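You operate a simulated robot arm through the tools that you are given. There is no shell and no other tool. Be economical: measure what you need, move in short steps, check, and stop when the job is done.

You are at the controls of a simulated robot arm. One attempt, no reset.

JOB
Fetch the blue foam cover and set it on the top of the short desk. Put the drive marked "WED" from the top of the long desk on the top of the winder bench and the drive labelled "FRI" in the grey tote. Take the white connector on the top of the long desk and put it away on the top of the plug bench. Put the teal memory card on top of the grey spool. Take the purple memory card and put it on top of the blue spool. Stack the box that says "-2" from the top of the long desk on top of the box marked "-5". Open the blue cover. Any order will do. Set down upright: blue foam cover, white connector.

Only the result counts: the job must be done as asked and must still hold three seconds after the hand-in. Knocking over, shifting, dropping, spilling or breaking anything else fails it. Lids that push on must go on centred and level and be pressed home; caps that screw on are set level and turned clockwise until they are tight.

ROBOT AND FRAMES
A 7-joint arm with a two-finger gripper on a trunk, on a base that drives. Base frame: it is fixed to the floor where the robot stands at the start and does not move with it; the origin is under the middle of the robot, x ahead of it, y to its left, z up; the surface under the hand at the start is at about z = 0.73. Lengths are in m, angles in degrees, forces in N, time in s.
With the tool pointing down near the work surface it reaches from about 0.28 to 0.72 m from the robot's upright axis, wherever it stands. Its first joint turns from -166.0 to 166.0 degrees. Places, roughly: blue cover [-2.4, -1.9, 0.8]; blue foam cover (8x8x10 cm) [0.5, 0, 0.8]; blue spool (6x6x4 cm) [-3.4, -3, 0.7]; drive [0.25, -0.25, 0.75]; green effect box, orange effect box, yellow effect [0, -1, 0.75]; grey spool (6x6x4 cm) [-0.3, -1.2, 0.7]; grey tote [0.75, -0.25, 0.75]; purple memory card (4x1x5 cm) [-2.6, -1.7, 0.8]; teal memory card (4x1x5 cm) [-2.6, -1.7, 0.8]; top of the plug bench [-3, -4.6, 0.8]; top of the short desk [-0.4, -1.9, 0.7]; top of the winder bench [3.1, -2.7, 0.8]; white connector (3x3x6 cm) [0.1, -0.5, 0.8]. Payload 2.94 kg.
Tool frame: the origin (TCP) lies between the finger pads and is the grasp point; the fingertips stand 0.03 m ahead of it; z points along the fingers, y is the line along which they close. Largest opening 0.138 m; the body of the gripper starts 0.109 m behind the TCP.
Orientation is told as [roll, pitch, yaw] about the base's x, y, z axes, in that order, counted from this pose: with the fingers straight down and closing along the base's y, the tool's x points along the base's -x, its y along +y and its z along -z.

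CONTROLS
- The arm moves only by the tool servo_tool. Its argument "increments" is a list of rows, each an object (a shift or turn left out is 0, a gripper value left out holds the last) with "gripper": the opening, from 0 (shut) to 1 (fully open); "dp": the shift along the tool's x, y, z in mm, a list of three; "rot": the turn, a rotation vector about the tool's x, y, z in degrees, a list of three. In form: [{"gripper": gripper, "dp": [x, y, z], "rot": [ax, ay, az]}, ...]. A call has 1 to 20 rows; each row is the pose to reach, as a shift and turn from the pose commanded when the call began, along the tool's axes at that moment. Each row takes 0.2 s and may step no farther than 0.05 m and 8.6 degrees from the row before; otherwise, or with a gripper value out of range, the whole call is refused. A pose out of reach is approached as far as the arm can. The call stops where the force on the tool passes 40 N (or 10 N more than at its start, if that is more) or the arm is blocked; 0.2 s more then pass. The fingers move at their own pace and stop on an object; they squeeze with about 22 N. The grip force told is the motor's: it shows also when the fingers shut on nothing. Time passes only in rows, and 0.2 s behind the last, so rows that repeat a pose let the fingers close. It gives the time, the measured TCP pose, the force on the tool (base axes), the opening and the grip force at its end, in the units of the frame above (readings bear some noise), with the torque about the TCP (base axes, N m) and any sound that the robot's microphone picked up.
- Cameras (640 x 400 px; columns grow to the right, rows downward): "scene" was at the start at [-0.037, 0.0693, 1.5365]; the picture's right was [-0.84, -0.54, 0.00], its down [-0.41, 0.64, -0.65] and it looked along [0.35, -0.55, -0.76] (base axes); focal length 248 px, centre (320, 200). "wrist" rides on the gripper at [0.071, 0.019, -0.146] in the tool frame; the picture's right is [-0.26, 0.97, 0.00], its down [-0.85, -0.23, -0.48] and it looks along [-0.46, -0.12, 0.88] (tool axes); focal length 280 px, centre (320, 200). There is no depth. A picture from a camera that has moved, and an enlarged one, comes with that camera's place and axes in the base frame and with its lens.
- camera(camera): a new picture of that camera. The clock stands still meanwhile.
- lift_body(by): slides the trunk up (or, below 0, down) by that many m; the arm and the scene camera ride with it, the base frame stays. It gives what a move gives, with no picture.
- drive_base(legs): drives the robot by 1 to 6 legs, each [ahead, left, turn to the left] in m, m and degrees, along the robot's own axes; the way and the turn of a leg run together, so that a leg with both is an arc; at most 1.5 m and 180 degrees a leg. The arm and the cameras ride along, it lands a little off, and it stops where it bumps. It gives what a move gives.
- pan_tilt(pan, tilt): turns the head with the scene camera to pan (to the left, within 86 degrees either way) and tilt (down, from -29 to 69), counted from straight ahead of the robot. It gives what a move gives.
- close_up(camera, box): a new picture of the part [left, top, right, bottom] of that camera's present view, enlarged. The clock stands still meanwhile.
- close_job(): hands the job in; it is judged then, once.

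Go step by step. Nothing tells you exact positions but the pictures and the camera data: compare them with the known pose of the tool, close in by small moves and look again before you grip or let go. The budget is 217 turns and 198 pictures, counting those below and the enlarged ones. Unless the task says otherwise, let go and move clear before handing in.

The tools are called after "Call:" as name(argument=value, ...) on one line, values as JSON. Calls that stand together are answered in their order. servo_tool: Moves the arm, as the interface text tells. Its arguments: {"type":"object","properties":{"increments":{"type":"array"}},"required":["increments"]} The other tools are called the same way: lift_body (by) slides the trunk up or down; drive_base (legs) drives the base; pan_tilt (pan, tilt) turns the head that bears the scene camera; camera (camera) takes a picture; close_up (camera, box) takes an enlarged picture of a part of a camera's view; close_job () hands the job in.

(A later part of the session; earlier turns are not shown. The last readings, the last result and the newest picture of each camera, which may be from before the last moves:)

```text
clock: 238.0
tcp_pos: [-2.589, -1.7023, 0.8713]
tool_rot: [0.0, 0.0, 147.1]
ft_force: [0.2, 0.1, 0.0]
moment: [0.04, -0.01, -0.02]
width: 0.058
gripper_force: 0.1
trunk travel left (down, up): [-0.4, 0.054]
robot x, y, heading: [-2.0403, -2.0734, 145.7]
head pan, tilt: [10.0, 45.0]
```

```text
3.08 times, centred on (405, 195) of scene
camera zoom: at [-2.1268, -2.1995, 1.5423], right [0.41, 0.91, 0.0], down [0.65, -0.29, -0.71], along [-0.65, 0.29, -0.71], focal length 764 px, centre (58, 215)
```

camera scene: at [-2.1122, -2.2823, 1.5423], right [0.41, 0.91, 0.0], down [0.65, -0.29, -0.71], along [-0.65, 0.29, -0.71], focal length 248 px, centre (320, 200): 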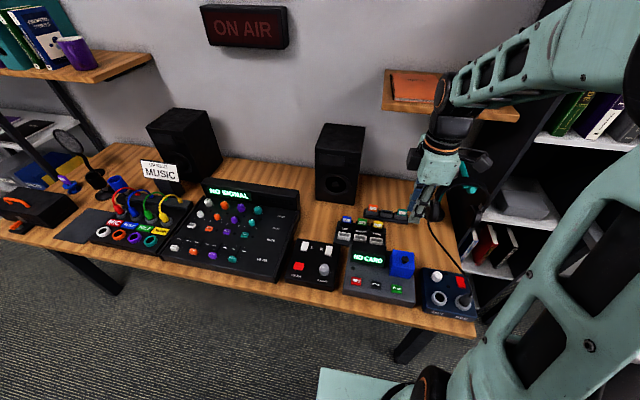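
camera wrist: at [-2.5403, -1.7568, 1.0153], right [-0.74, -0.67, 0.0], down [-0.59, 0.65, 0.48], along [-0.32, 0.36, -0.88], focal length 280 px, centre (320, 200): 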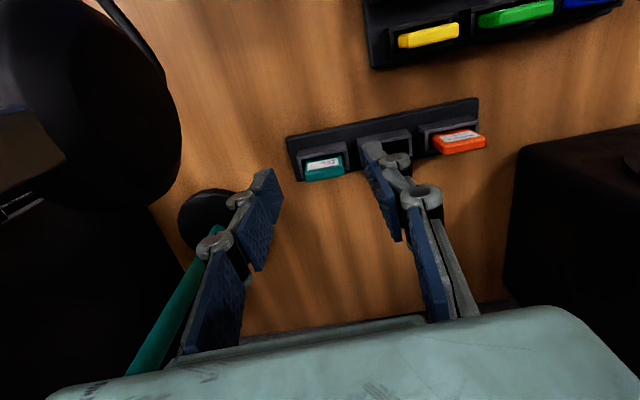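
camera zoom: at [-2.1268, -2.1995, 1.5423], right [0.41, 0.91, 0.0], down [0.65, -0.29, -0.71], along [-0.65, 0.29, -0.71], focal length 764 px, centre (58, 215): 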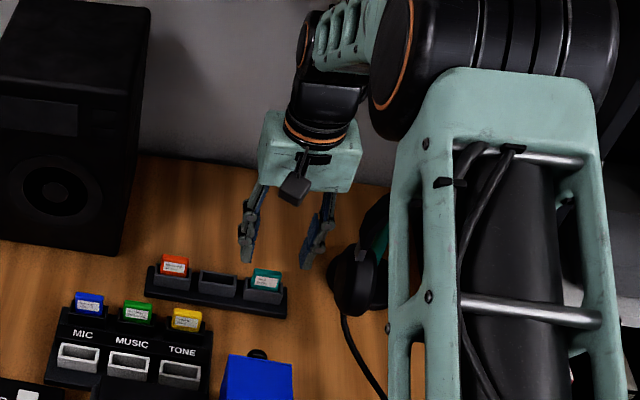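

Call:
servo_tool(increments=[{"dp": [-11, -2, 0]}, {"dp": [-21.5, -2, 0]}, {"dp": [-21.5, -2, 30]}, {"dp": [-21.5, -2, 55]}, {"dp": [-21.5, -2, 66]}, {"dp": [-21.5, -2, 66]}])

Call:
close_up(camera="wrist", box=[200, 90, 440, 250])

```text
clock: 239.4
tcp_pos: [-2.6083, -1.6865, 0.8066]
tool_rot: [0.0, -0.2, 147.0]
ft_force: [0.4, 0.3, 0.1]
moment: [0.01, 0.02, -0.01]
width: 0.058
gripper_force: 0.0
trunk travel left (down, up): [-0.4, 0.054]
robot x, y, heading: [-2.0443, -2.0722, 145.9]
head pan, tilt: [10.0, 45.0]
```

```text
2.50 times, centred on (320, 170) of wrist
camera zoom: at [-2.5586, -1.7417, 0.9494], right [-0.74, -0.67, 0.0], down [-0.59, 0.65, 0.48], along [-0.32, 0.36, -0.88], focal length 701 px, centre (320, 275)
```

zoom: 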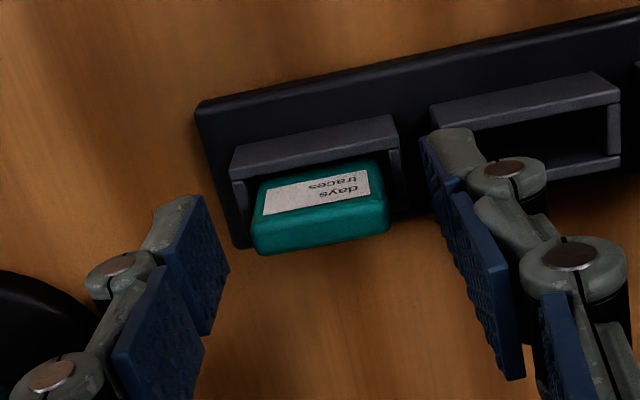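

Pads straddle the card. Small correction, then grip, lift and draw out.

Call:
servo_tool(increments=[{"dp": [-3, 0, 3]}, {"dp": [-3, 0, 3], "gripper": 0}, {"dp": [-3, 0, 3]}, {"dp": [-3, 0, 3]}, {"dp": [-3, 0, 3]}])

Call:
close_up(camera="wrist", box=[200, 90, 440, 250])

```text
clock: 240.6
tcp_pos: [-2.6118, -1.6857, 0.8031]
tool_rot: [0.0, -0.2, 147.0]
ft_force: [0.0, -0.2, 0.7]
moment: [0.02, -0.03, -0.01]
width: 0.0348
gripper_force: 22.0
trunk travel left (down, up): [-0.4, 0.054]
robot x, y, heading: [-2.0445, -2.0729, 146.1]
head pan, tilt: [10.0, 45.0]
```

```text
2.50 times, centred on (320, 170) of wrist
camera zoom: at [-2.5613, -1.7402, 0.9468], right [-0.74, -0.67, 0.0], down [-0.59, 0.65, 0.48], along [-0.32, 0.36, -0.88], focal length 701 px, centre (320, 275)
```

zoom: 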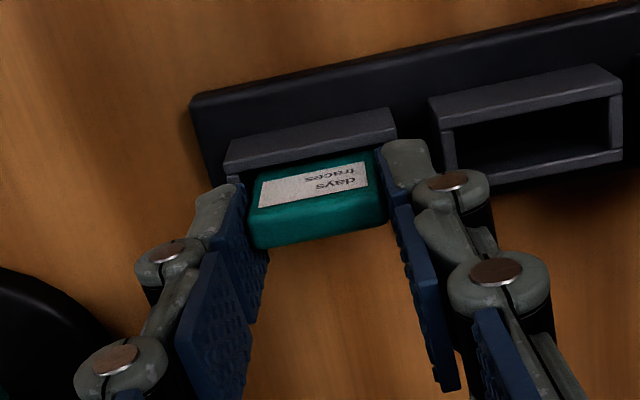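

Call:
servo_tool(increments=[{"dp": [0, 0, -20]}, {"dp": [0, 0, -45]}, {"dp": [0, 0, -68]}, {"dp": [40, 0, -68]}, {"dp": [80, 0, -75]}, {"dp": [90, 0, -120]}, {"dp": [90, 0, -165]}, {"dp": [90, 0, -200]}, {"dp": [130, 0, -210]}, {"dp": [170, 0, -220]}, {"dp": [200, 0, -240]}, {"dp": [200, 0, -240]}])

Call:
camera(camera="wrist")

Call:
camera(camera="scene")

```text
clock: 243.2
tcp_pos: [-2.4382, -1.7929, 1.0419]
tool_rot: [-0.1, 0.0, 147.1]
ft_force: [-1.5, -0.4, -0.1]
moment: [-0.01, 0.01, -0.01]
width: 0.0347
gripper_force: 22.2
trunk travel left (down, up): [-0.4, 0.054]
robot x, y, heading: [-2.0459, -2.0783, 145.7]
head pan, tilt: [10.0, 45.0]
```

```text
52 pictures are left
camera wrist: at [-2.3889, -1.8481, 1.1854], right [-0.75, -0.67, 0.0], down [-0.59, 0.65, 0.48], along [-0.32, 0.36, -0.88], focal length 280 px, centre (320, 200)
```

wrist: 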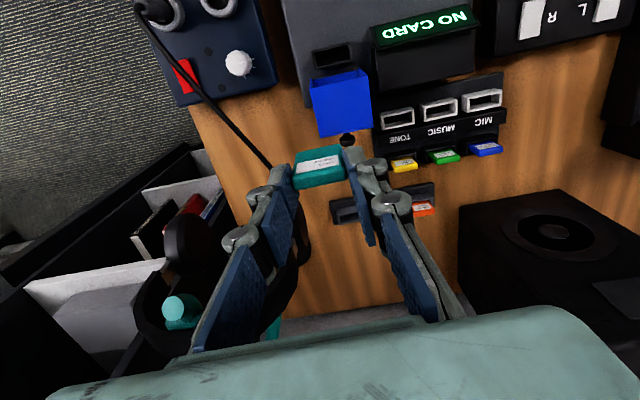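

```text
51 pictures are left
camera scene: at [-2.127, -2.1993, 1.5423], right [0.41, 0.91, 0.0], down [0.65, -0.29, -0.71], along [-0.65, 0.29, -0.71], focal length 248 px, centre (320, 200)
```

scene: 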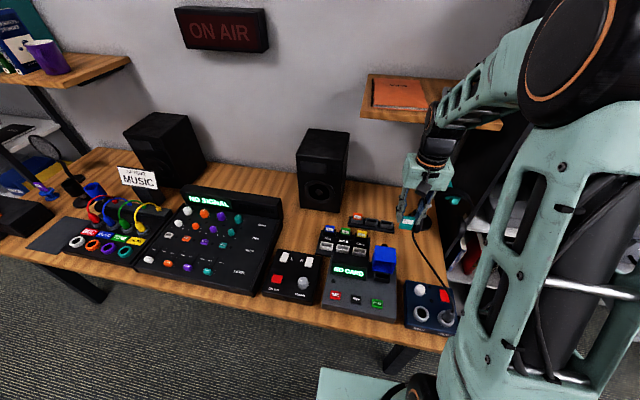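

Teal card held. I'll back off, turn around and drive along the front of the desks to the grey spool at about (-0.325,-1.215).

Call:
drive_base(legs=[[-0.32, 0, 0], [0, 0, 90], [0, 0, 88.3], [0.0, 0.85, 0], [0.0, 0.85, 0]])

Call:
pan_tilt(pan=0, tilt=50)

Call:
camera(camera="scene")

Call:
camera(camera="wrist")

```text
clock: 268.0
tcp_pos: [-0.4336, -1.099, 1.0421]
tool_rot: [0.0, -0.2, -30.9]
ft_force: [1.2, 0.5, 0.5]
moment: [0.01, 0.0, -0.02]
width: 0.0344
gripper_force: 22.0
trunk travel left (down, up): [-0.4, 0.054]
robot x, y, heading: [-0.8371, -0.8286, -32.2]
head pan, tilt: [10.0, 45.0]
```

```text
clock: 268.7
tcp_pos: [-0.4329, -1.0986, 1.041]
tool_rot: [0.1, -0.1, -31.0]
ft_force: [0.2, -0.2, 0.3]
moment: [-0.01, 0.01, 0.02]
width: 0.0348
gripper_force: 22.0
trunk travel left (down, up): [-0.4, 0.054]
robot x, y, heading: [-0.8363, -0.8295, -32.1]
head pan, tilt: [0.0, 50.0]
```

```text
50 pictures are left
camera scene: at [-0.7666, -0.7142, 1.5354], right [-0.53, -0.85, 0.0], down [-0.65, 0.41, -0.64], along [0.54, -0.34, -0.77], focal length 248 px, centre (320, 200)
```

scene: 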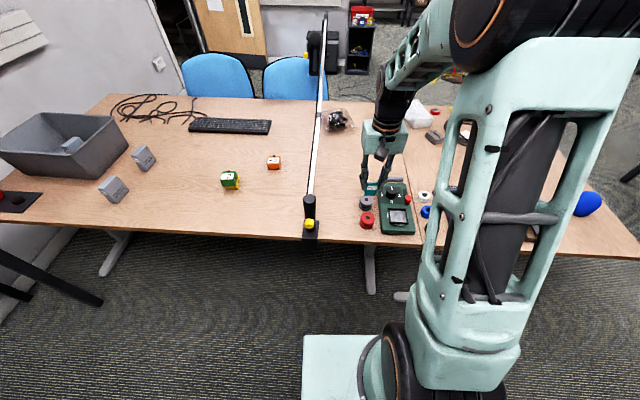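

```text
49 pictures are left
camera wrist: at [-0.4838, -1.0461, 1.1854], right [0.72, 0.69, 0.0], down [0.61, -0.63, 0.48], along [0.33, -0.34, -0.88], focal length 280 px, centre (320, 200)
```

wrist: 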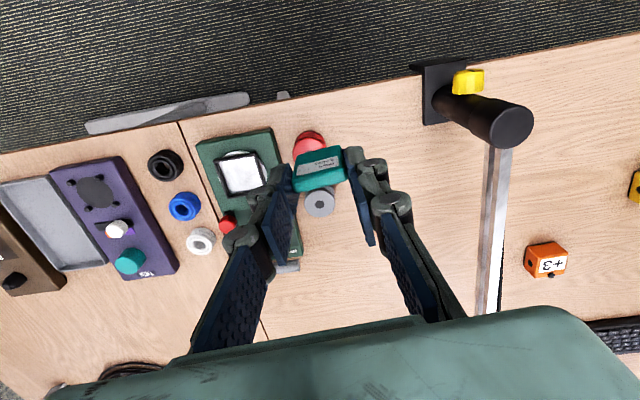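

The grey spool is at (-0.327,-1.210). I'll move above it and lower partly.

Call:
servo_tool(increments=[{"dp": [-45, -13, 0]}, {"dp": [-90, -26, 0]}, {"dp": [-130, -38, 0]}, {"dp": [-148, -41, 30]}, {"dp": [-148, -41, 75]}, {"dp": [-148, -41, 120]}, {"dp": [-148, -41, 160]}, {"dp": [-148, -41, 180]}, {"dp": [-148, -41, 180]}])

Call:
camera(camera="wrist")

Call:
close_up(camera="scene", box=[335, 160, 415, 230])

```text
clock: 270.7
tcp_pos: [-0.3285, -1.2119, 0.8607]
tool_rot: [0.0, -0.3, -31.1]
ft_force: [-0.5, 0.2, -0.2]
moment: [0.02, 0.0, -0.04]
width: 0.0348
gripper_force: 22.3
trunk travel left (down, up): [-0.4, 0.054]
robot x, y, heading: [-0.8347, -0.8313, -32.2]
head pan, tilt: [0.0, 50.0]
```

```text
48 pictures are left
camera wrist: at [-0.3793, -1.1589, 1.0041], right [0.72, 0.69, 0.0], down [0.61, -0.63, 0.48], along [0.33, -0.34, -0.88], focal length 280 px, centre (320, 200)
```

wrist: 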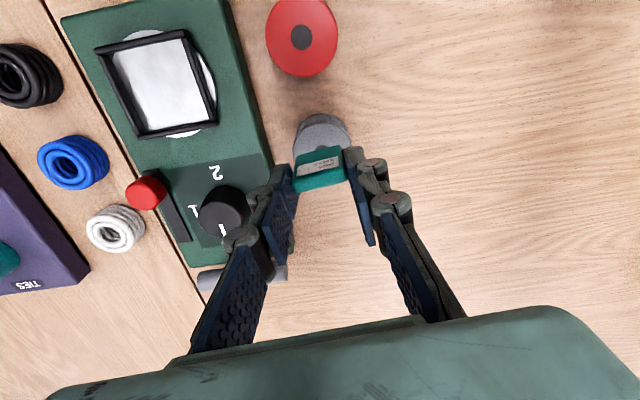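

```text
5.71 times, centred on (375, 195) of scene
camera zoom: at [-0.7666, -0.7142, 1.5354], right [-0.53, -0.85, 0.0], down [-0.65, 0.41, -0.64], along [0.54, -0.34, -0.77], focal length 1418 px, centre (6, 229)
```

zoom: 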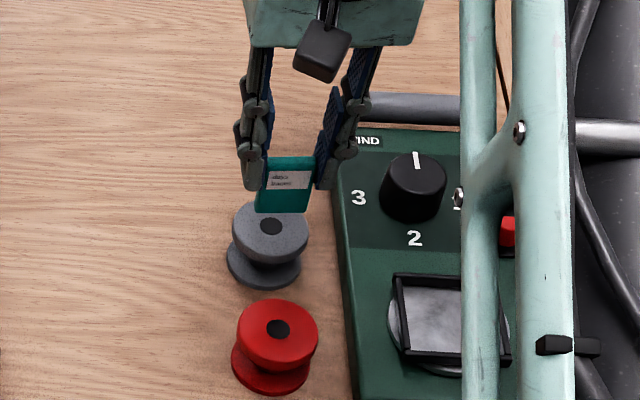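

The card's bottom is about 12 mm toward the robot from the spool centre. I'll correct and lower more.

Call:
servo_tool(increments=[{"dp": [-6, 1, 0]}, {"dp": [-11, 3, 0]}, {"dp": [-11, 3, 10]}, {"dp": [-11, 3, 20]}, {"dp": [-11, 3, 20]}])

Call:
close_up(camera="scene", box=[345, 175, 405, 225])

Call:
close_up(camera="wrist", box=[240, 90, 400, 230])

```text
clock: 271.9
tcp_pos: [-0.3159, -1.2151, 0.8416]
tool_rot: [0.1, -0.2, -31.0]
ft_force: [0.1, -0.4, -0.2]
moment: [0.0, -0.01, 0.0]
width: 0.0348
gripper_force: 22.2
trunk travel left (down, up): [-0.4, 0.054]
robot x, y, heading: [-0.8373, -0.831, -32.1]
head pan, tilt: [0.0, 50.0]
```

```text
8.00 times, centred on (375, 200) of scene
camera zoom: at [-0.7666, -0.7142, 1.5354], right [-0.53, -0.85, 0.0], down [-0.65, 0.41, -0.64], along [0.54, -0.34, -0.77], focal length 1986 px, centre (-120, 200)
```

zoom: 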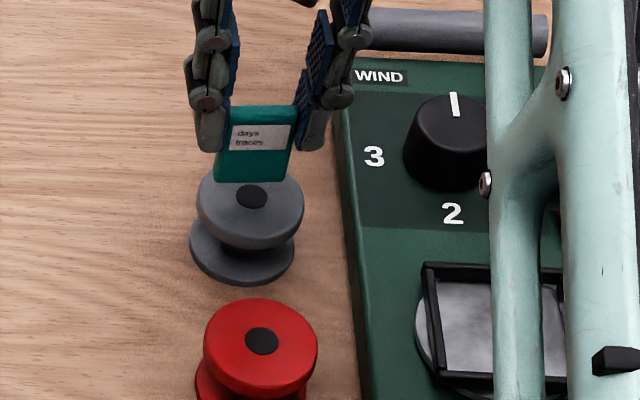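

```text
2.86 times, centred on (320, 160) of wrist
camera zoom: at [-0.3664, -1.1627, 0.9858], right [0.72, 0.69, 0.0], down [0.61, -0.63, 0.48], along [0.33, -0.34, -0.88], focal length 801 px, centre (320, 314)
```

zoom: 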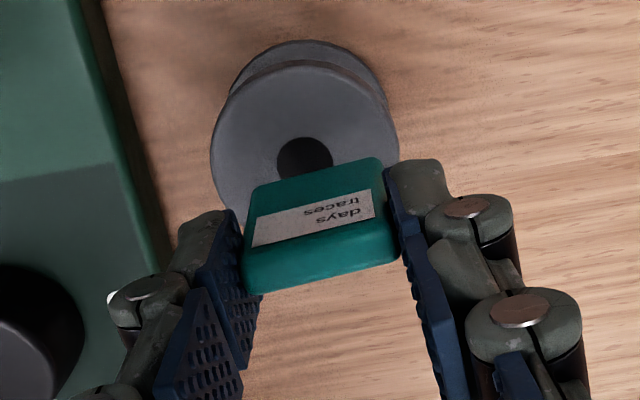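

I'll shift 4 mm toward the robot (the visible edge is the card's front edge) and lower to contact.

Call:
servo_tool(increments=[{"dp": [4, 0, 0]}, {"dp": [4, 0, 4]}, {"dp": [4, 0, 7]}, {"dp": [4, 0, 7]}])

Call:
servo_tool(increments=[{"dp": [0, 0, 2]}, {"dp": [0, 0, 4]}, {"dp": [0, 0, 4]}])

```text
clock: 272.9
tcp_pos: [-0.3184, -1.2131, 0.8358]
tool_rot: [0.0, -0.2, -31.0]
ft_force: [0.0, 0.3, 0.1]
moment: [0.0, -0.01, -0.01]
width: 0.0346
gripper_force: 22.1
trunk travel left (down, up): [-0.4, 0.054]
robot x, y, heading: [-0.8392, -0.8308, -32.1]
head pan, tilt: [0.0, 50.0]
```

```text
clock: 273.7
tcp_pos: [-0.3182, -1.212, 0.8308]
tool_rot: [0.0, -0.2, -30.9]
ft_force: [-0.3, 1.3, 2.3]
moment: [0.06, 0.01, -0.02]
width: 0.0345
gripper_force: 22.7
trunk travel left (down, up): [-0.4, 0.054]
robot x, y, heading: [-0.8363, -0.8307, -32.1]
head pan, tilt: [0.0, 50.0]
```

Call:
servo_tool(increments=[{"dp": [0, 0, 2]}, {"dp": [0, 0, 2]}])

Call:
close_up(camera="scene", box=[345, 175, 405, 225])

```text
clock: 274.3
tcp_pos: [-0.3181, -1.2119, 0.8307]
tool_rot: [0.0, -0.4, -31.1]
ft_force: [-0.7, 1.6, 13.8]
moment: [0.16, 0.06, 0.01]
width: 0.0348
gripper_force: 22.1
trunk travel left (down, up): [-0.4, 0.054]
robot x, y, heading: [-0.8382, -0.8321, -31.9]
head pan, tilt: [0.0, 50.0]
```

```text
8.00 times, centred on (375, 200) of scene
camera zoom: at [-0.7682, -0.7129, 1.5355], right [-0.53, -0.85, 0.0], down [-0.65, 0.41, -0.64], along [0.55, -0.34, -0.77], focal length 1986 px, centre (-120, 200)
```

zoom: 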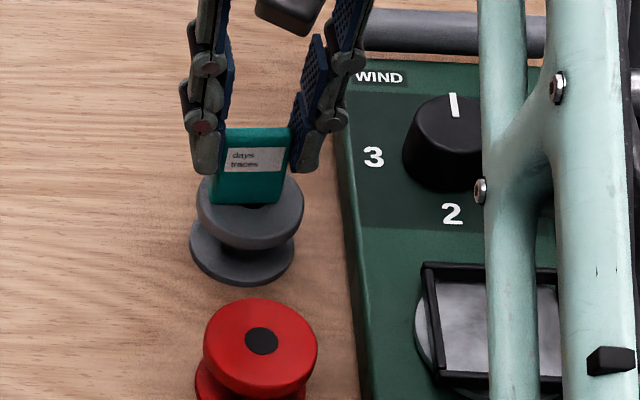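

Well placed. Release gently and rise.

Call:
servo_tool(increments=[{"dp": [0, 0, -1.5]}, {"dp": [0, 0, -1.5], "gripper": 0.4}, {"dp": [0, 0, -1.5]}, {"dp": [0, 0, -1.5]}, {"dp": [0, 0, -15]}, {"dp": [0, 0, -50]}, {"dp": [0, 0, -95]}, {"dp": [0, 0, -140]}, {"dp": [0, 0, -185]}, {"dp": [0, 0, -185]}])

Call:
close_up(camera="scene", box=[335, 165, 415, 225])

```text
clock: 276.5
tcp_pos: [-0.3212, -1.2113, 1.014]
tool_rot: [0.0, -0.1, -31.0]
ft_force: [0.0, -0.4, -0.4]
moment: [-0.01, 0.01, 0.03]
width: 0.0552
gripper_force: 0.1
trunk travel left (down, up): [-0.4, 0.054]
robot x, y, heading: [-0.8401, -0.8339, -32.2]
head pan, tilt: [0.0, 50.0]
```

```text
6.67 times, centred on (375, 195) of scene
camera zoom: at [-0.7666, -0.7142, 1.5354], right [-0.53, -0.85, 0.0], down [-0.65, 0.41, -0.64], along [0.54, -0.34, -0.77], focal length 1655 px, centre (-47, 233)
```

zoom: 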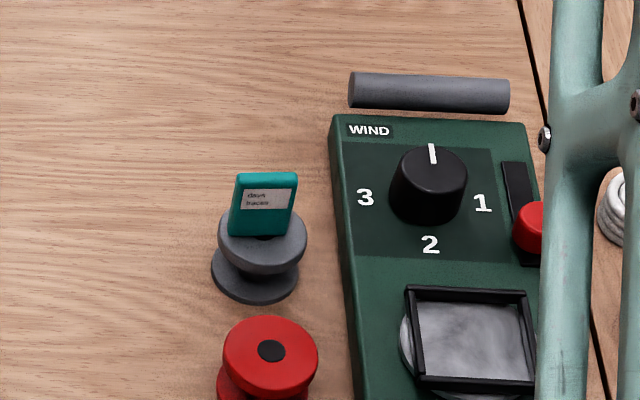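

The teal card stands on the grey spool. Last is the WED drive. I'll raise and retract the hand, clear of the boom, then drive along to WED.

Call:
servo_tool(increments=[{"dp": [0, 0, -45]}, {"dp": [0, 0, -90]}, {"dp": [0, 0, -120]}, {"dp": [45, 0, -125]}, {"dp": [90, 0, -125]}, {"dp": [135, 0, -125]}, {"dp": [180, 0, -125]}, {"dp": [200, 0, -125]}])

Call:
drive_base(legs=[[0.0, 1.03, 0], [0.15, 0.0, 0]])

Call:
pan_tilt(pan=15, tilt=15)

Call:
camera(camera="scene")

Call:
camera(camera="wrist")

```text
clock: 278.3
tcp_pos: [-0.4916, -1.1087, 1.1379]
tool_rot: [0.0, -0.2, -31.0]
ft_force: [0.6, 0.5, 0.6]
moment: [0.01, -0.02, -0.03]
width: 0.0555
gripper_force: 0.0
trunk travel left (down, up): [-0.4, 0.054]
robot x, y, heading: [-0.8333, -0.8239, -32.0]
head pan, tilt: [0.0, 50.0]
```

```text
clock: 288.7
tcp_pos: [0.1869, -0.2967, 1.1382]
tool_rot: [0.0, -0.2, -29.9]
ft_force: [1.4, 0.3, -0.6]
moment: [0.01, 0.02, 0.02]
width: 0.0551
gripper_force: 0.0
trunk travel left (down, up): [-0.4, 0.054]
robot x, y, heading: [-0.1675, -0.0237, -30.7]
head pan, tilt: [0.0, 50.0]
```

```text
clock: 289.7
tcp_pos: [0.1862, -0.2964, 1.1382]
tool_rot: [0.1, -0.3, -29.9]
ft_force: [0.0, 0.4, -0.9]
moment: [0.01, -0.02, 0.03]
width: 0.0552
gripper_force: 0.0
trunk travel left (down, up): [-0.4, 0.054]
robot x, y, heading: [-0.1633, -0.0239, -31.1]
head pan, tilt: [15.0, 15.0]
```

```text
42 pictures are left
camera scene: at [-0.0734, 0.1072, 1.5891], right [-0.28, -0.96, 0.0], down [-0.25, 0.07, -0.97], along [0.93, -0.27, -0.26], focal length 248 px, centre (320, 200)
```

scene: 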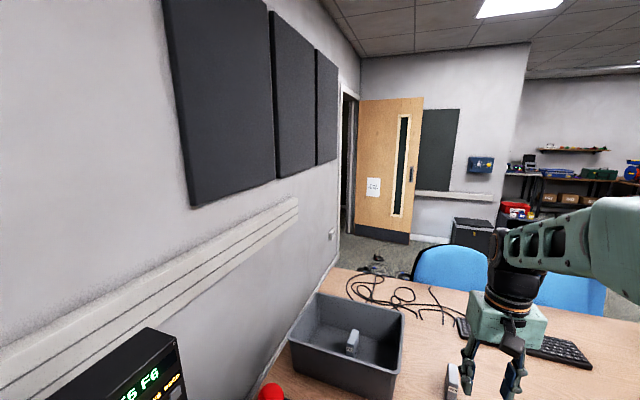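

```text
41 pictures are left
camera wrist: at [0.1341, -0.244, 1.2819], right [0.71, 0.71, 0.0], down [0.62, -0.62, 0.48], along [0.34, -0.34, -0.88], focal length 280 px, centre (320, 200)
```

wrist: 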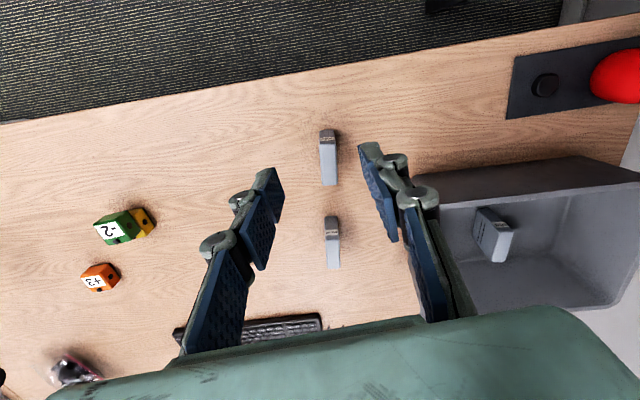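

Call:
close_up(camera="scene", box=[400, 140, 640, 290])

```text
2.67 times, centred on (520, 215) of scene
camera zoom: at [-0.0734, 0.1072, 1.5891], right [-0.28, -0.96, 0.0], down [-0.25, 0.07, -0.97], along [0.93, -0.27, -0.26], focal length 662 px, centre (-213, 160)
```

zoom: 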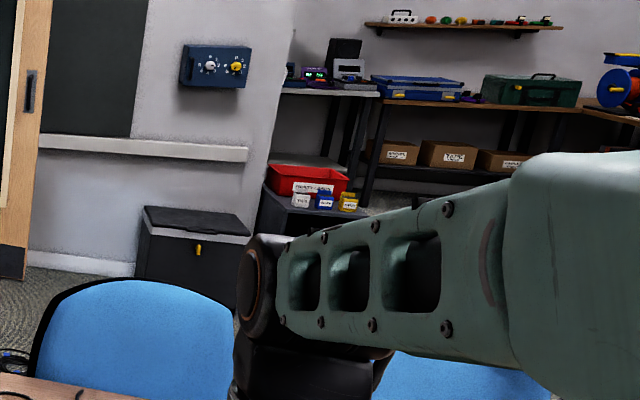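

WED is the nearer drive, at about (0.283,-0.368), lying along −40°. I'll go over it with matching yaw and look.

Call:
servo_tool(increments=[{"dp": [-40, -5, 0], "rot": [0, 0, 5], "gripper": 0.55}, {"dp": [-80, -10, 0], "rot": [0, 0, 10]}, {"dp": [-120, -14, 0], "rot": [0, 0, 10]}, {"dp": [-120, -14, 45], "rot": [0, 0, 10]}, {"dp": [-120, -14, 90], "rot": [0, 0, 10]}, {"dp": [-120, -14, 135], "rot": [0, 0, 10]}, {"dp": [-120, -14, 180], "rot": [0, 0, 10]}, {"dp": [-120, -14, 225], "rot": [0, 0, 10]}, {"dp": [-120, -14, 262], "rot": [0, 0, 10]}, {"dp": [-120, -14, 262], "rot": [0, 0, 10]}])

Call:
close_up(camera="wrist", box=[200, 60, 440, 240])

```text
clock: 291.9
tcp_pos: [0.286, -0.3679, 0.8744]
tool_rot: [0.0, -0.2, -39.9]
ft_force: [0.8, -0.1, -0.3]
moment: [-0.02, -0.01, 0.01]
width: 0.0758
gripper_force: 0.0
trunk travel left (down, up): [-0.4, 0.054]
robot x, y, heading: [-0.1644, -0.0238, -31.1]
head pan, tilt: [15.0, 15.0]
```

```text
2.22 times, centred on (320, 150) of wrist
camera zoom: at [0.2431, -0.3076, 1.0178], right [0.82, 0.57, 0.0], down [0.5, -0.72, 0.48], along [0.27, -0.39, -0.88], focal length 623 px, centre (320, 311)
```

zoom: 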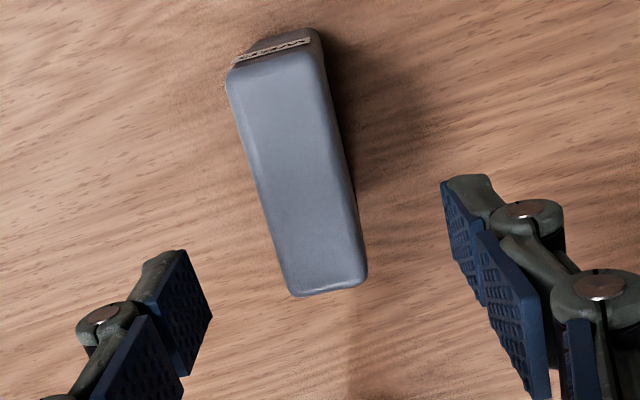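

Call:
servo_tool(increments=[{"dp": [10, -5, 40]}, {"dp": [10, -5, 75]}, {"dp": [10, -5, 97]}, {"dp": [10, -5, 97]}, {"gripper": 0, "dp": [10, -5, 97]}, {"dp": [10, -5, 97]}, {"dp": [10, -5, 97]}, {"dp": [10, -5, 97]}, {"dp": [10, -5, 60]}, {"dp": [10, -5, 15]}, {"dp": [10, -5, -30]}, {"dp": [10, -5, -75]}, {"dp": [10, -5, -120]}, {"dp": [10, -5, -165]}, {"dp": [10, -5, -165]}])

Call:
close_up(camera="wrist", box=[200, 60, 440, 260])

```text
clock: 295.1
tcp_pos: [0.2722, -0.3625, 1.0415]
tool_rot: [0.0, -0.1, -39.9]
ft_force: [0.5, -0.2, -2.8]
moment: [-0.02, -0.03, -0.06]
width: 0.0296
gripper_force: 22.6
trunk travel left (down, up): [-0.4, 0.054]
robot x, y, heading: [-0.1677, -0.0256, -30.6]
head pan, tilt: [15.0, 15.0]
```

```text
2.00 times, centred on (320, 160) of wrist
camera zoom: at [0.2301, -0.3029, 1.1845], right [0.82, 0.57, 0.0], down [0.5, -0.72, 0.48], along [0.27, -0.39, -0.88], focal length 561 px, centre (320, 280)
```

zoom: 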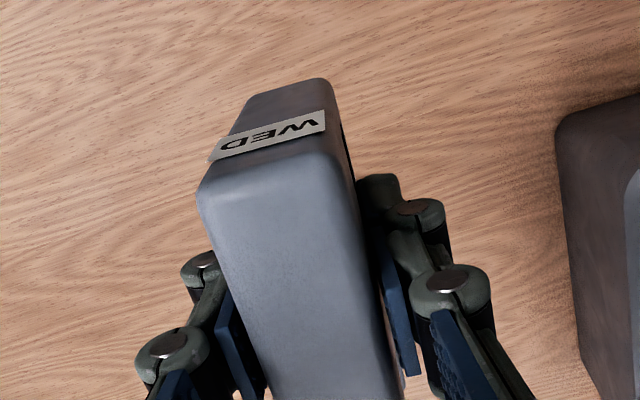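

WED is held. I'll back off, go along the desk front to the short-desk end and look for the way around to the winder bench.

Call:
drive_base(legs=[[-0.25, 0, 0], [0, 0, -95], [1.5, 0, 0], [0.85, 0.0, 0], [0, 0, 60]])

Call:
pan_tilt(pan=12, tilt=25)

Call:
camera(camera="scene")

```text
clock: 314.6
tcp_pos: [-1.6276, -2.2864, 1.0407]
tool_rot: [0.0, -0.2, -76.5]
ft_force: [-0.3, -0.1, -2.2]
moment: [0.0, 0.01, -0.01]
width: 0.0296
gripper_force: 21.9
trunk travel left (down, up): [-0.4, 0.054]
robot x, y, heading: [-1.7746, -1.7539, -67.4]
head pan, tilt: [15.0, 15.0]
```

```text
clock: 315.3
tcp_pos: [-1.628, -2.2859, 1.0403]
tool_rot: [0.0, -0.1, -76.6]
ft_force: [-0.1, 0.2, -1.6]
moment: [0.01, -0.03, -0.01]
width: 0.0297
gripper_force: 21.9
trunk travel left (down, up): [-0.4, 0.054]
robot x, y, heading: [-1.7771, -1.755, -67.6]
head pan, tilt: [12.0, 25.0]
```

```text
37 pictures are left
camera scene: at [-1.6294, -1.7033, 1.573], right [-0.83, -0.56, 0.0], down [-0.24, 0.35, -0.91], along [0.51, -0.75, -0.42], focal length 248 px, centre (320, 200)
```

scene: 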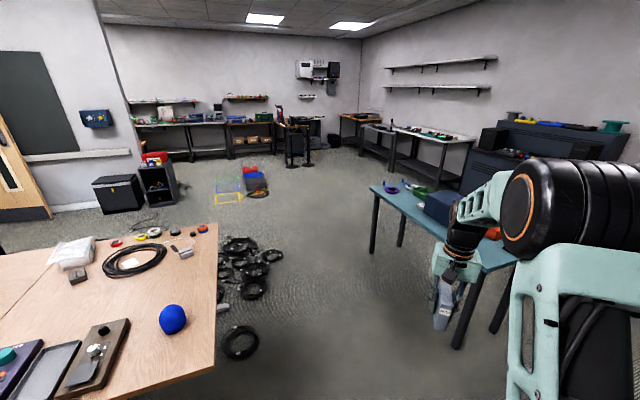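

I see the coils by the desk end and the teal table's corner, with a gap of about 0.8 m between them. The winder bench must be behind the partition with the blue wall device. I'll line up with the gap first.

Call:
drive_base(legs=[[0, 0, 31.6], [0.82, -0.607, 0]])

Call:
pan_tilt(pan=0, tilt=35)

Call:
camera(camera="scene")

```text
clock: 322.5
tcp_pos: [-1.0363, -3.1211, 1.0414]
tool_rot: [0.0, 0.0, -45.8]
ft_force: [-0.2, 0.1, -2.6]
moment: [-0.01, 0.05, -0.01]
width: 0.0294
gripper_force: 22.2
trunk travel left (down, up): [-0.4, 0.054]
robot x, y, heading: [-1.4349, -2.736, -37.1]
head pan, tilt: [12.0, 25.0]
```

```text
clock: 323.2
tcp_pos: [-1.0349, -3.1212, 1.0405]
tool_rot: [0.0, -0.1, -45.8]
ft_force: [-1.2, 0.4, -1.9]
moment: [0.0, -0.01, 0.0]
width: 0.0296
gripper_force: 21.7
trunk travel left (down, up): [-0.4, 0.054]
robot x, y, heading: [-1.4337, -2.7361, -36.9]
head pan, tilt: [0.0, 35.0]
```

```text
36 pictures are left
camera scene: at [-1.3475, -2.6357, 1.5572], right [-0.6, -0.8, 0.0], down [-0.46, 0.34, -0.82], along [0.66, -0.49, -0.57], focal length 248 px, centre (320, 200)
```

scene: 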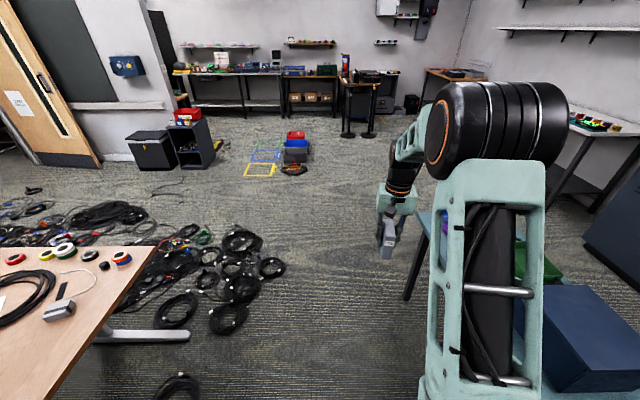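

Call:
close_up(camera="scene", box=[110, 20, 410, 200])

```text
2.13 times, centred on (260, 110) of scene
camera zoom: at [-1.3475, -2.6357, 1.5572], right [-0.6, -0.8, 0.0], down [-0.46, 0.34, -0.82], along [0.66, -0.49, -0.57], focal length 530 px, centre (448, 392)
```

zoom: 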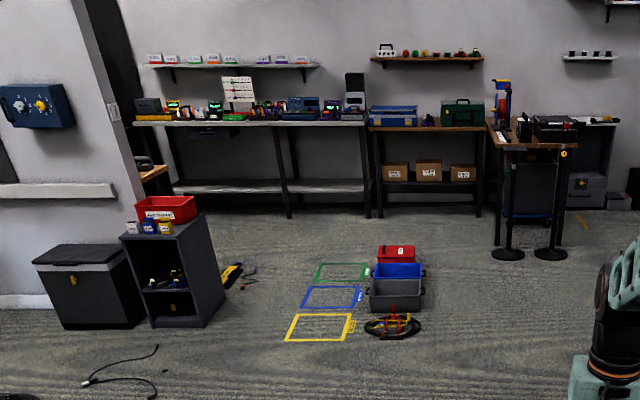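

The winder bench's wooden end shows just behind the partition corner, at about (2.5,-3.3). I'll pass the gap straight ahead, then shift left between the cable pile and the trays.

Call:
drive_base(legs=[[1.15, 0, 1], [1.15, 0, 0]])

Call:
pan_tilt(pan=30, tilt=35)

Call:
camera(camera="scene")

```text
clock: 334.6
tcp_pos: [0.8591, -4.4372, 1.04]
tool_rot: [0.0, 0.0, -44.0]
ft_force: [-0.6, 0.0, -3.1]
moment: [0.02, 0.0, -0.03]
width: 0.0297
gripper_force: 21.5
trunk travel left (down, up): [-0.4, 0.054]
robot x, y, heading: [0.4463, -4.0681, -35.1]
head pan, tilt: [0.0, 35.0]
```

```text
clock: 335.5
tcp_pos: [0.8567, -4.4366, 1.0406]
tool_rot: [0.0, 0.0, -43.9]
ft_force: [0.4, -0.9, -1.4]
moment: [-0.01, 0.02, -0.02]
width: 0.0297
gripper_force: 21.7
trunk travel left (down, up): [-0.4, 0.054]
robot x, y, heading: [0.4475, -4.0667, -35.1]
head pan, tilt: [30.0, 35.0]
```

```text
34 pictures are left
camera scene: at [0.5465, -3.9195, 1.5571], right [-0.09, -1.0, 0.0], down [-0.57, 0.05, -0.82], along [0.82, -0.07, -0.57], focal length 248 px, centre (320, 200)
```

scene: 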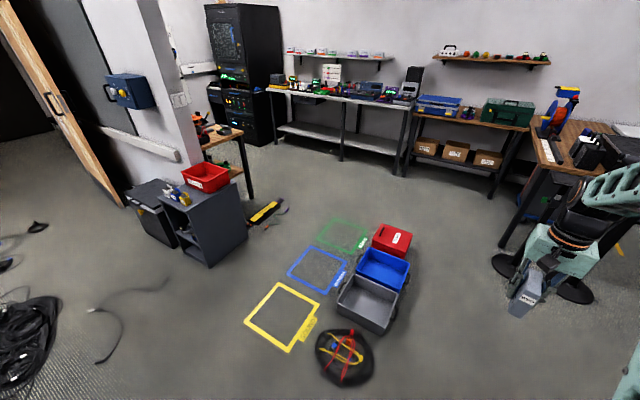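

The lane between the shelf and the trays (over flat floor tape) is about 1 m wide. I'll go through it into the aisle behind the partition, then turn to face the winder bench.

Call:
drive_base(legs=[[0, 1.1, -0.9], [1.05, 0, 0], [1.05, 0, 0], [0, 0, -90], [0, 0, -90]])

Call:
pan_tilt(pan=-25, tilt=35)

Call:
camera(camera="scene")

```text
clock: 363.5
tcp_pos: [2.417, -3.9823, 1.0411]
tool_rot: [0.0, -0.1, 137.1]
ft_force: [-0.6, -0.4, -2.8]
moment: [-0.05, 0.02, 0.01]
width: 0.0298
gripper_force: 21.9
trunk travel left (down, up): [-0.4, 0.054]
robot x, y, heading: [2.8344, -4.3439, 145.8]
head pan, tilt: [30.0, 35.0]
```

```text
clock: 364.7
tcp_pos: [2.4164, -3.9821, 1.0405]
tool_rot: [0.0, 0.0, 137.2]
ft_force: [-0.3, -0.1, -1.9]
moment: [0.01, 0.03, -0.01]
width: 0.0296
gripper_force: 22.3
trunk travel left (down, up): [-0.4, 0.054]
robot x, y, heading: [2.8357, -4.3456, 145.9]
head pan, tilt: [-25.0, 35.0]
```

```text
33 pictures are left
camera scene: at [2.7815, -4.4256, 1.5571], right [0.86, 0.51, 0.0], down [0.3, -0.49, -0.82], along [-0.42, 0.7, -0.57], focal length 248 px, centre (320, 200)
```

scene: 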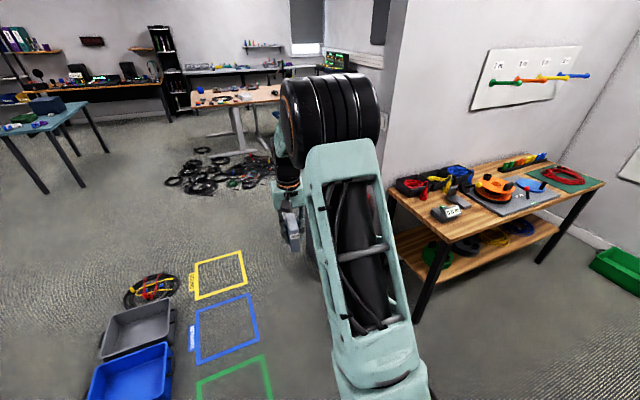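

Call:
close_up(camera="scene", box=[380, 140, 620, 290])

```text
2.67 times, centred on (500, 215) of scene
camera zoom: at [2.7815, -4.4256, 1.5571], right [0.86, 0.51, 0.0], down [0.3, -0.49, -0.82], along [-0.42, 0.7, -0.57], focal length 662 px, centre (-160, 160)
```

zoom: 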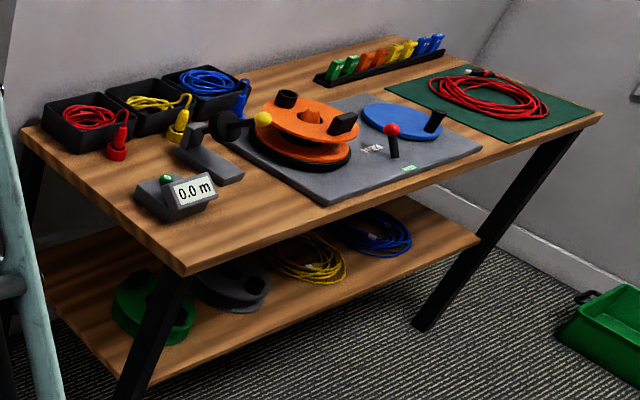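

I found a free spot on the winder bench's front strip, between the "0.0 m" counter and the grey mat, at about (2.977,-3.21). I'll drive along to it.

Call:
drive_base(legs=[[0.0, -1.0, -1.5], [0.08, 0, 0]])

Call:
pan_tilt(pan=0, tilt=50)

Call:
camera(camera="scene")

Call:
camera(camera="wrist")

```text
clock: 374.8
tcp_pos: [2.9642, -3.0696, 1.0395]
tool_rot: [0.0, -0.1, 134.9]
ft_force: [0.1, 0.2, -2.5]
moment: [-0.04, -0.05, -0.01]
width: 0.0296
gripper_force: 22.0
trunk travel left (down, up): [-0.4, 0.054]
robot x, y, heading: [3.3678, -3.4465, 143.7]
head pan, tilt: [-25.0, 35.0]
```

```text
clock: 375.7
tcp_pos: [2.9641, -3.07, 1.0402]
tool_rot: [0.1, -0.1, 134.8]
ft_force: [-0.6, -0.8, -2.2]
moment: [0.01, 0.0, 0.0]
width: 0.0294
gripper_force: 21.7
trunk travel left (down, up): [-0.4, 0.054]
robot x, y, heading: [3.3666, -3.4484, 143.7]
head pan, tilt: [0.0, 50.0]
```

```text
31 pictures are left
camera scene: at [3.2924, -3.5594, 1.5354], right [0.59, 0.81, 0.0], down [0.62, -0.45, -0.64], along [-0.52, 0.38, -0.77], focal length 248 px, centre (320, 200)
```

scene: 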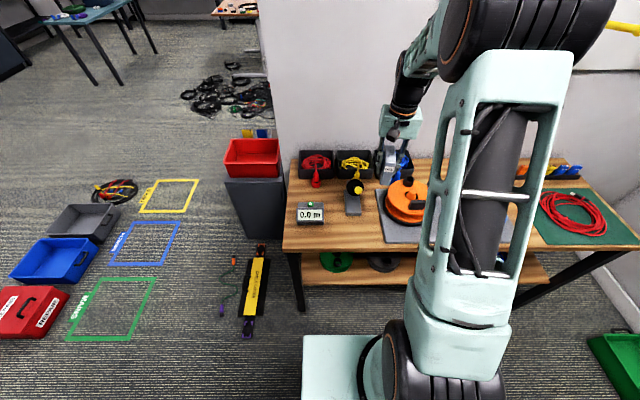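

```text
30 pictures are left
camera wrist: at [3.0012, -3.1351, 1.1841], right [-0.87, -0.49, 0.0], down [-0.43, 0.76, 0.48], along [-0.24, 0.41, -0.88], focal length 280 px, centre (320, 200)
```

wrist: 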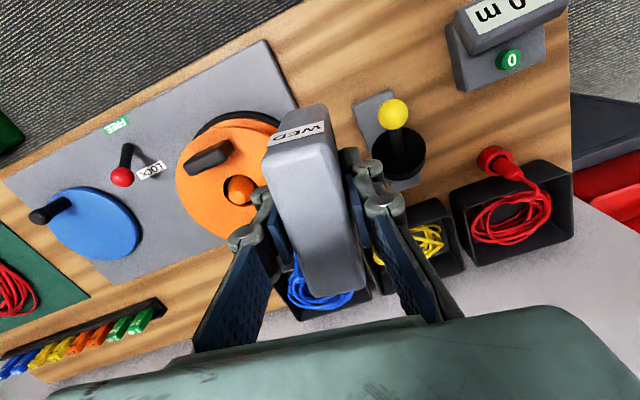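

The spot is confirmed free. I'll move the drive above it, squared to the bench, and lower to z 0.92.

Call:
servo_tool(increments=[{"dp": [38, 32, 0], "rot": [0, 0, -5]}, {"dp": [76, 64, 0], "rot": [0, 0, -9]}, {"dp": [113, 94, 0], "rot": [0, 0, -9]}, {"dp": [113, 94, 40], "rot": [0, 0, -9]}, {"dp": [113, 94, 80], "rot": [0, 0, -9]}, {"dp": [113, 94, 120], "rot": [0, 0, -9]}, {"dp": [113, 94, 120], "rot": [0, 0, -9]}])

Call:
camera(camera="wrist")

Call:
close_up(camera="scene", box=[280, 170, 440, 270])

```text
clock: 377.3
tcp_pos: [2.9817, -3.2175, 0.9192]
tool_rot: [0.0, -0.2, 143.9]
ft_force: [0.4, 0.3, -2.9]
moment: [0.0, -0.04, 0.01]
width: 0.0294
gripper_force: 21.8
trunk travel left (down, up): [-0.4, 0.054]
robot x, y, heading: [3.3702, -3.4527, 143.6]
head pan, tilt: [0.0, 50.0]
```

```text
29 pictures are left
camera wrist: at [3.0273, -3.2758, 1.0633], right [-0.78, -0.62, 0.0], down [-0.55, 0.69, 0.48], along [-0.3, 0.37, -0.88], focal length 280 px, centre (320, 200)
```

wrist: 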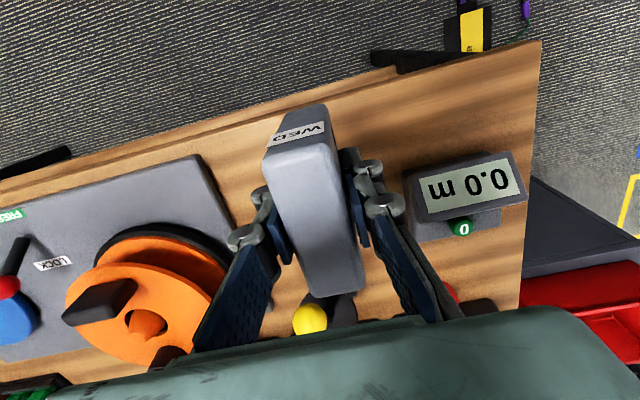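

```text
4.00 times, centred on (360, 220) of scene
camera zoom: at [3.2923, -3.5595, 1.5354], right [0.59, 0.81, 0.0], down [0.62, -0.45, -0.64], along [-0.52, 0.38, -0.77], focal length 993 px, centre (160, 120)
```

zoom: 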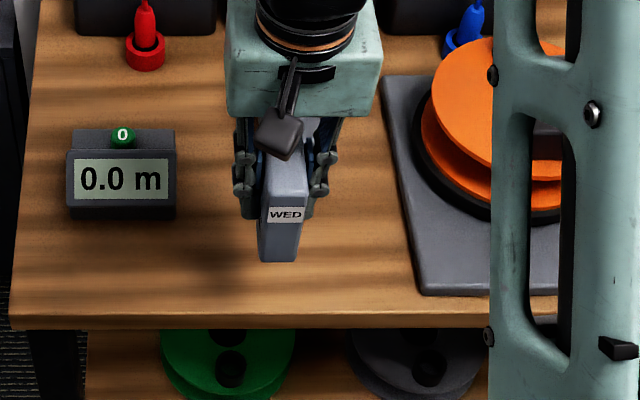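

Well centred. I'll move 8 mm inward and lower to contact.

Call:
servo_tool(increments=[{"dp": [-8, 0, 0]}, {"dp": [-8, 0, 20]}, {"dp": [-8, 0, 35]}, {"dp": [-8, 0, 42]}, {"dp": [-8, 0, 46]}, {"dp": [-8, 0, 50]}, {"dp": [-8, 0, 50]}])

Call:
close_up(camera="scene", box=[300, 190, 400, 260])

```text
clock: 378.9
tcp_pos: [2.9713, -3.2122, 0.8704]
tool_rot: [0.0, -0.1, 143.8]
ft_force: [0.3, -0.6, -2.2]
moment: [0.01, 0.03, -0.02]
width: 0.0296
gripper_force: 21.8
trunk travel left (down, up): [-0.4, 0.054]
robot x, y, heading: [3.3715, -3.447, 143.7]
head pan, tilt: [0.0, 50.0]
```

```text
5.71 times, centred on (350, 225) of scene
camera zoom: at [3.2923, -3.5595, 1.5354], right [0.59, 0.81, 0.0], down [0.62, -0.45, -0.64], along [-0.52, 0.38, -0.77], focal length 1418 px, centre (149, 57)
```

zoom: 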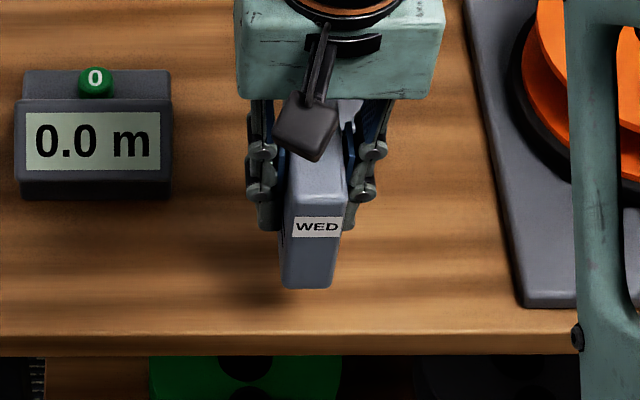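

Call:
servo_tool(increments=[{"dp": [0, 0, 4]}, {"dp": [0, 0, 8]}, {"dp": [0, 0, 12]}, {"dp": [0, 0, 14]}, {"dp": [0, 0, 14]}])

Call:
servo_tool(increments=[{"dp": [0, 0, 2]}, {"dp": [0, 0, 4]}, {"dp": [0, 0, 4]}])

```text
clock: 380.1
tcp_pos: [2.972, -3.212, 0.8579]
tool_rot: [0.1, -0.1, 143.9]
ft_force: [0.6, -0.2, -2.7]
moment: [-0.02, 0.01, 0.0]
width: 0.0295
gripper_force: 21.6
trunk travel left (down, up): [-0.4, 0.054]
robot x, y, heading: [3.3698, -3.4471, 143.8]
head pan, tilt: [0.0, 50.0]
```

```text
clock: 380.9
tcp_pos: [2.9711, -3.2113, 0.8521]
tool_rot: [0.0, -0.1, 143.8]
ft_force: [0.7, 0.3, -2.4]
moment: [0.0, -0.02, -0.04]
width: 0.0296
gripper_force: 21.9
trunk travel left (down, up): [-0.4, 0.054]
robot x, y, heading: [3.3676, -3.4493, 144.0]
head pan, tilt: [0.0, 50.0]
```

Call:
servo_tool(increments=[{"dp": [0, 0, 2]}, {"dp": [0, 0, 4]}, {"dp": [0, 0, 4]}])

Call:
servo_tool(increments=[{"dp": [0, 0, 2]}, {"dp": [0, 0, 4]}, {"dp": [0, 0, 4]}])

Call:
close_up(camera="scene", box=[300, 190, 400, 260])

```text
clock: 381.7
tcp_pos: [2.9711, -3.2122, 0.8483]
tool_rot: [0.0, -0.1, 143.8]
ft_force: [-0.1, -0.1, -2.6]
moment: [0.0, -0.01, -0.01]
width: 0.0297
gripper_force: 21.8
trunk travel left (down, up): [-0.4, 0.054]
robot x, y, heading: [3.3717, -3.4515, 143.7]
head pan, tilt: [0.0, 50.0]
```

```text
clock: 382.5
tcp_pos: [2.9716, -3.2123, 0.8438]
tool_rot: [0.0, -0.1, 143.9]
ft_force: [0.7, 0.0, -2.5]
moment: [0.0, 0.01, -0.01]
width: 0.0297
gripper_force: 22.0
trunk travel left (down, up): [-0.4, 0.054]
robot x, y, heading: [3.3736, -3.4487, 143.8]
head pan, tilt: [0.0, 50.0]
```

```text
5.71 times, centred on (350, 225) of scene
camera zoom: at [3.2923, -3.5595, 1.5354], right [0.59, 0.81, 0.0], down [0.62, -0.45, -0.64], along [-0.52, 0.38, -0.77], focal length 1418 px, centre (149, 57)
```

zoom: 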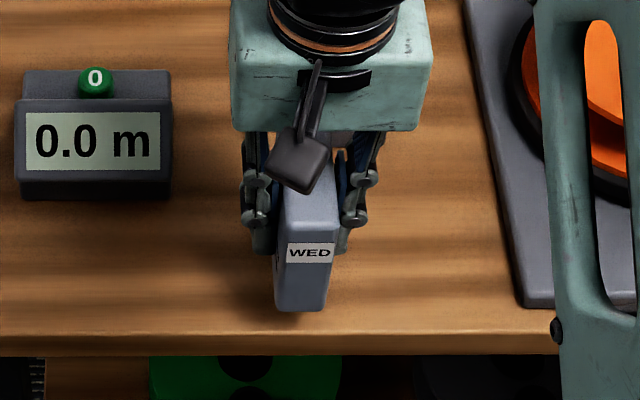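

Call:
close_up(camera="wrist", box=[200, 80, 460, 330])

```text
1.60 times, centred on (330, 205) of wrist
camera zoom: at [3.0167, -3.2704, 0.9874], right [-0.78, -0.62, 0.0], down [-0.55, 0.69, 0.48], along [-0.3, 0.37, -0.88], focal length 449 px, centre (304, 192)
```

zoom: 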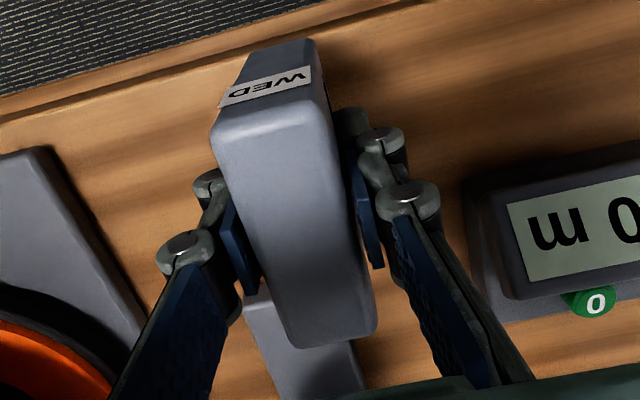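

The grey base behind is still about 30 mm away, so I'll go 8 mm more inward and continue down.

Call:
servo_tool(increments=[{"dp": [-8, 0, 0]}, {"dp": [-8, 0, 3]}, {"dp": [-8, 0, 6]}, {"dp": [-8, 0, 9]}, {"dp": [-8, 0, 11]}, {"dp": [-8, 0, 11]}])

Call:
servo_tool(increments=[{"dp": [0, 0, 2]}, {"dp": [0, 0, 4]}, {"dp": [0, 0, 6]}, {"dp": [0, 0, 6]}])

Call:
close_up(camera="scene", box=[300, 190, 400, 260])

```text
clock: 383.9
tcp_pos: [2.9636, -3.2077, 0.8328]
tool_rot: [0.1, -0.2, 143.9]
ft_force: [0.2, 0.4, -2.0]
moment: [-0.02, -0.01, 0.02]
width: 0.0295
gripper_force: 22.2
trunk travel left (down, up): [-0.4, 0.054]
robot x, y, heading: [3.3692, -3.4461, 143.6]
head pan, tilt: [0.0, 50.0]
```

```text
clock: 384.9
tcp_pos: [2.9631, -3.2067, 0.8253]
tool_rot: [0.0, -0.2, 144.0]
ft_force: [-0.7, -1.0, -2.2]
moment: [0.0, 0.0, -0.01]
width: 0.0296
gripper_force: 21.9
trunk travel left (down, up): [-0.4, 0.054]
robot x, y, heading: [3.3694, -3.4492, 143.5]
head pan, tilt: [0.0, 50.0]
```

```text
5.71 times, centred on (350, 225) of scene
camera zoom: at [3.2923, -3.5595, 1.5354], right [0.59, 0.81, 0.0], down [0.62, -0.45, -0.64], along [-0.52, 0.38, -0.77], focal length 1418 px, centre (149, 57)
```

zoom: 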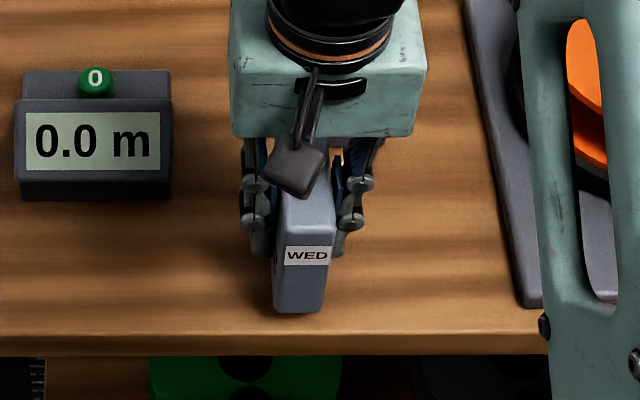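

Call:
servo_tool(increments=[{"dp": [0, 0, 2]}, {"dp": [0, 0, 4]}, {"dp": [0, 0, 5]}, {"dp": [0, 0, 5]}])

Call:
servo_tool(increments=[{"dp": [0, 0, 2]}, {"dp": [0, 0, 4]}, {"dp": [0, 0, 4]}])

```text
clock: 385.9
tcp_pos: [2.964, -3.2083, 0.8231]
tool_rot: [0.0, -0.1, 143.8]
ft_force: [0.1, 1.0, -2.9]
moment: [-0.02, -0.01, 0.0]
width: 0.0299
gripper_force: 22.4
trunk travel left (down, up): [-0.4, 0.054]
robot x, y, heading: [3.3664, -3.4495, 143.8]
head pan, tilt: [0.0, 50.0]
```

```text
clock: 386.7
tcp_pos: [2.9648, -3.2071, 0.8188]
tool_rot: [0.0, -0.1, 144.1]
ft_force: [0.0, 0.0, -2.7]
moment: [0.02, 0.0, -0.01]
width: 0.0294
gripper_force: 21.7
trunk travel left (down, up): [-0.4, 0.054]
robot x, y, heading: [3.3719, -3.4447, 143.9]
head pan, tilt: [0.0, 50.0]
```

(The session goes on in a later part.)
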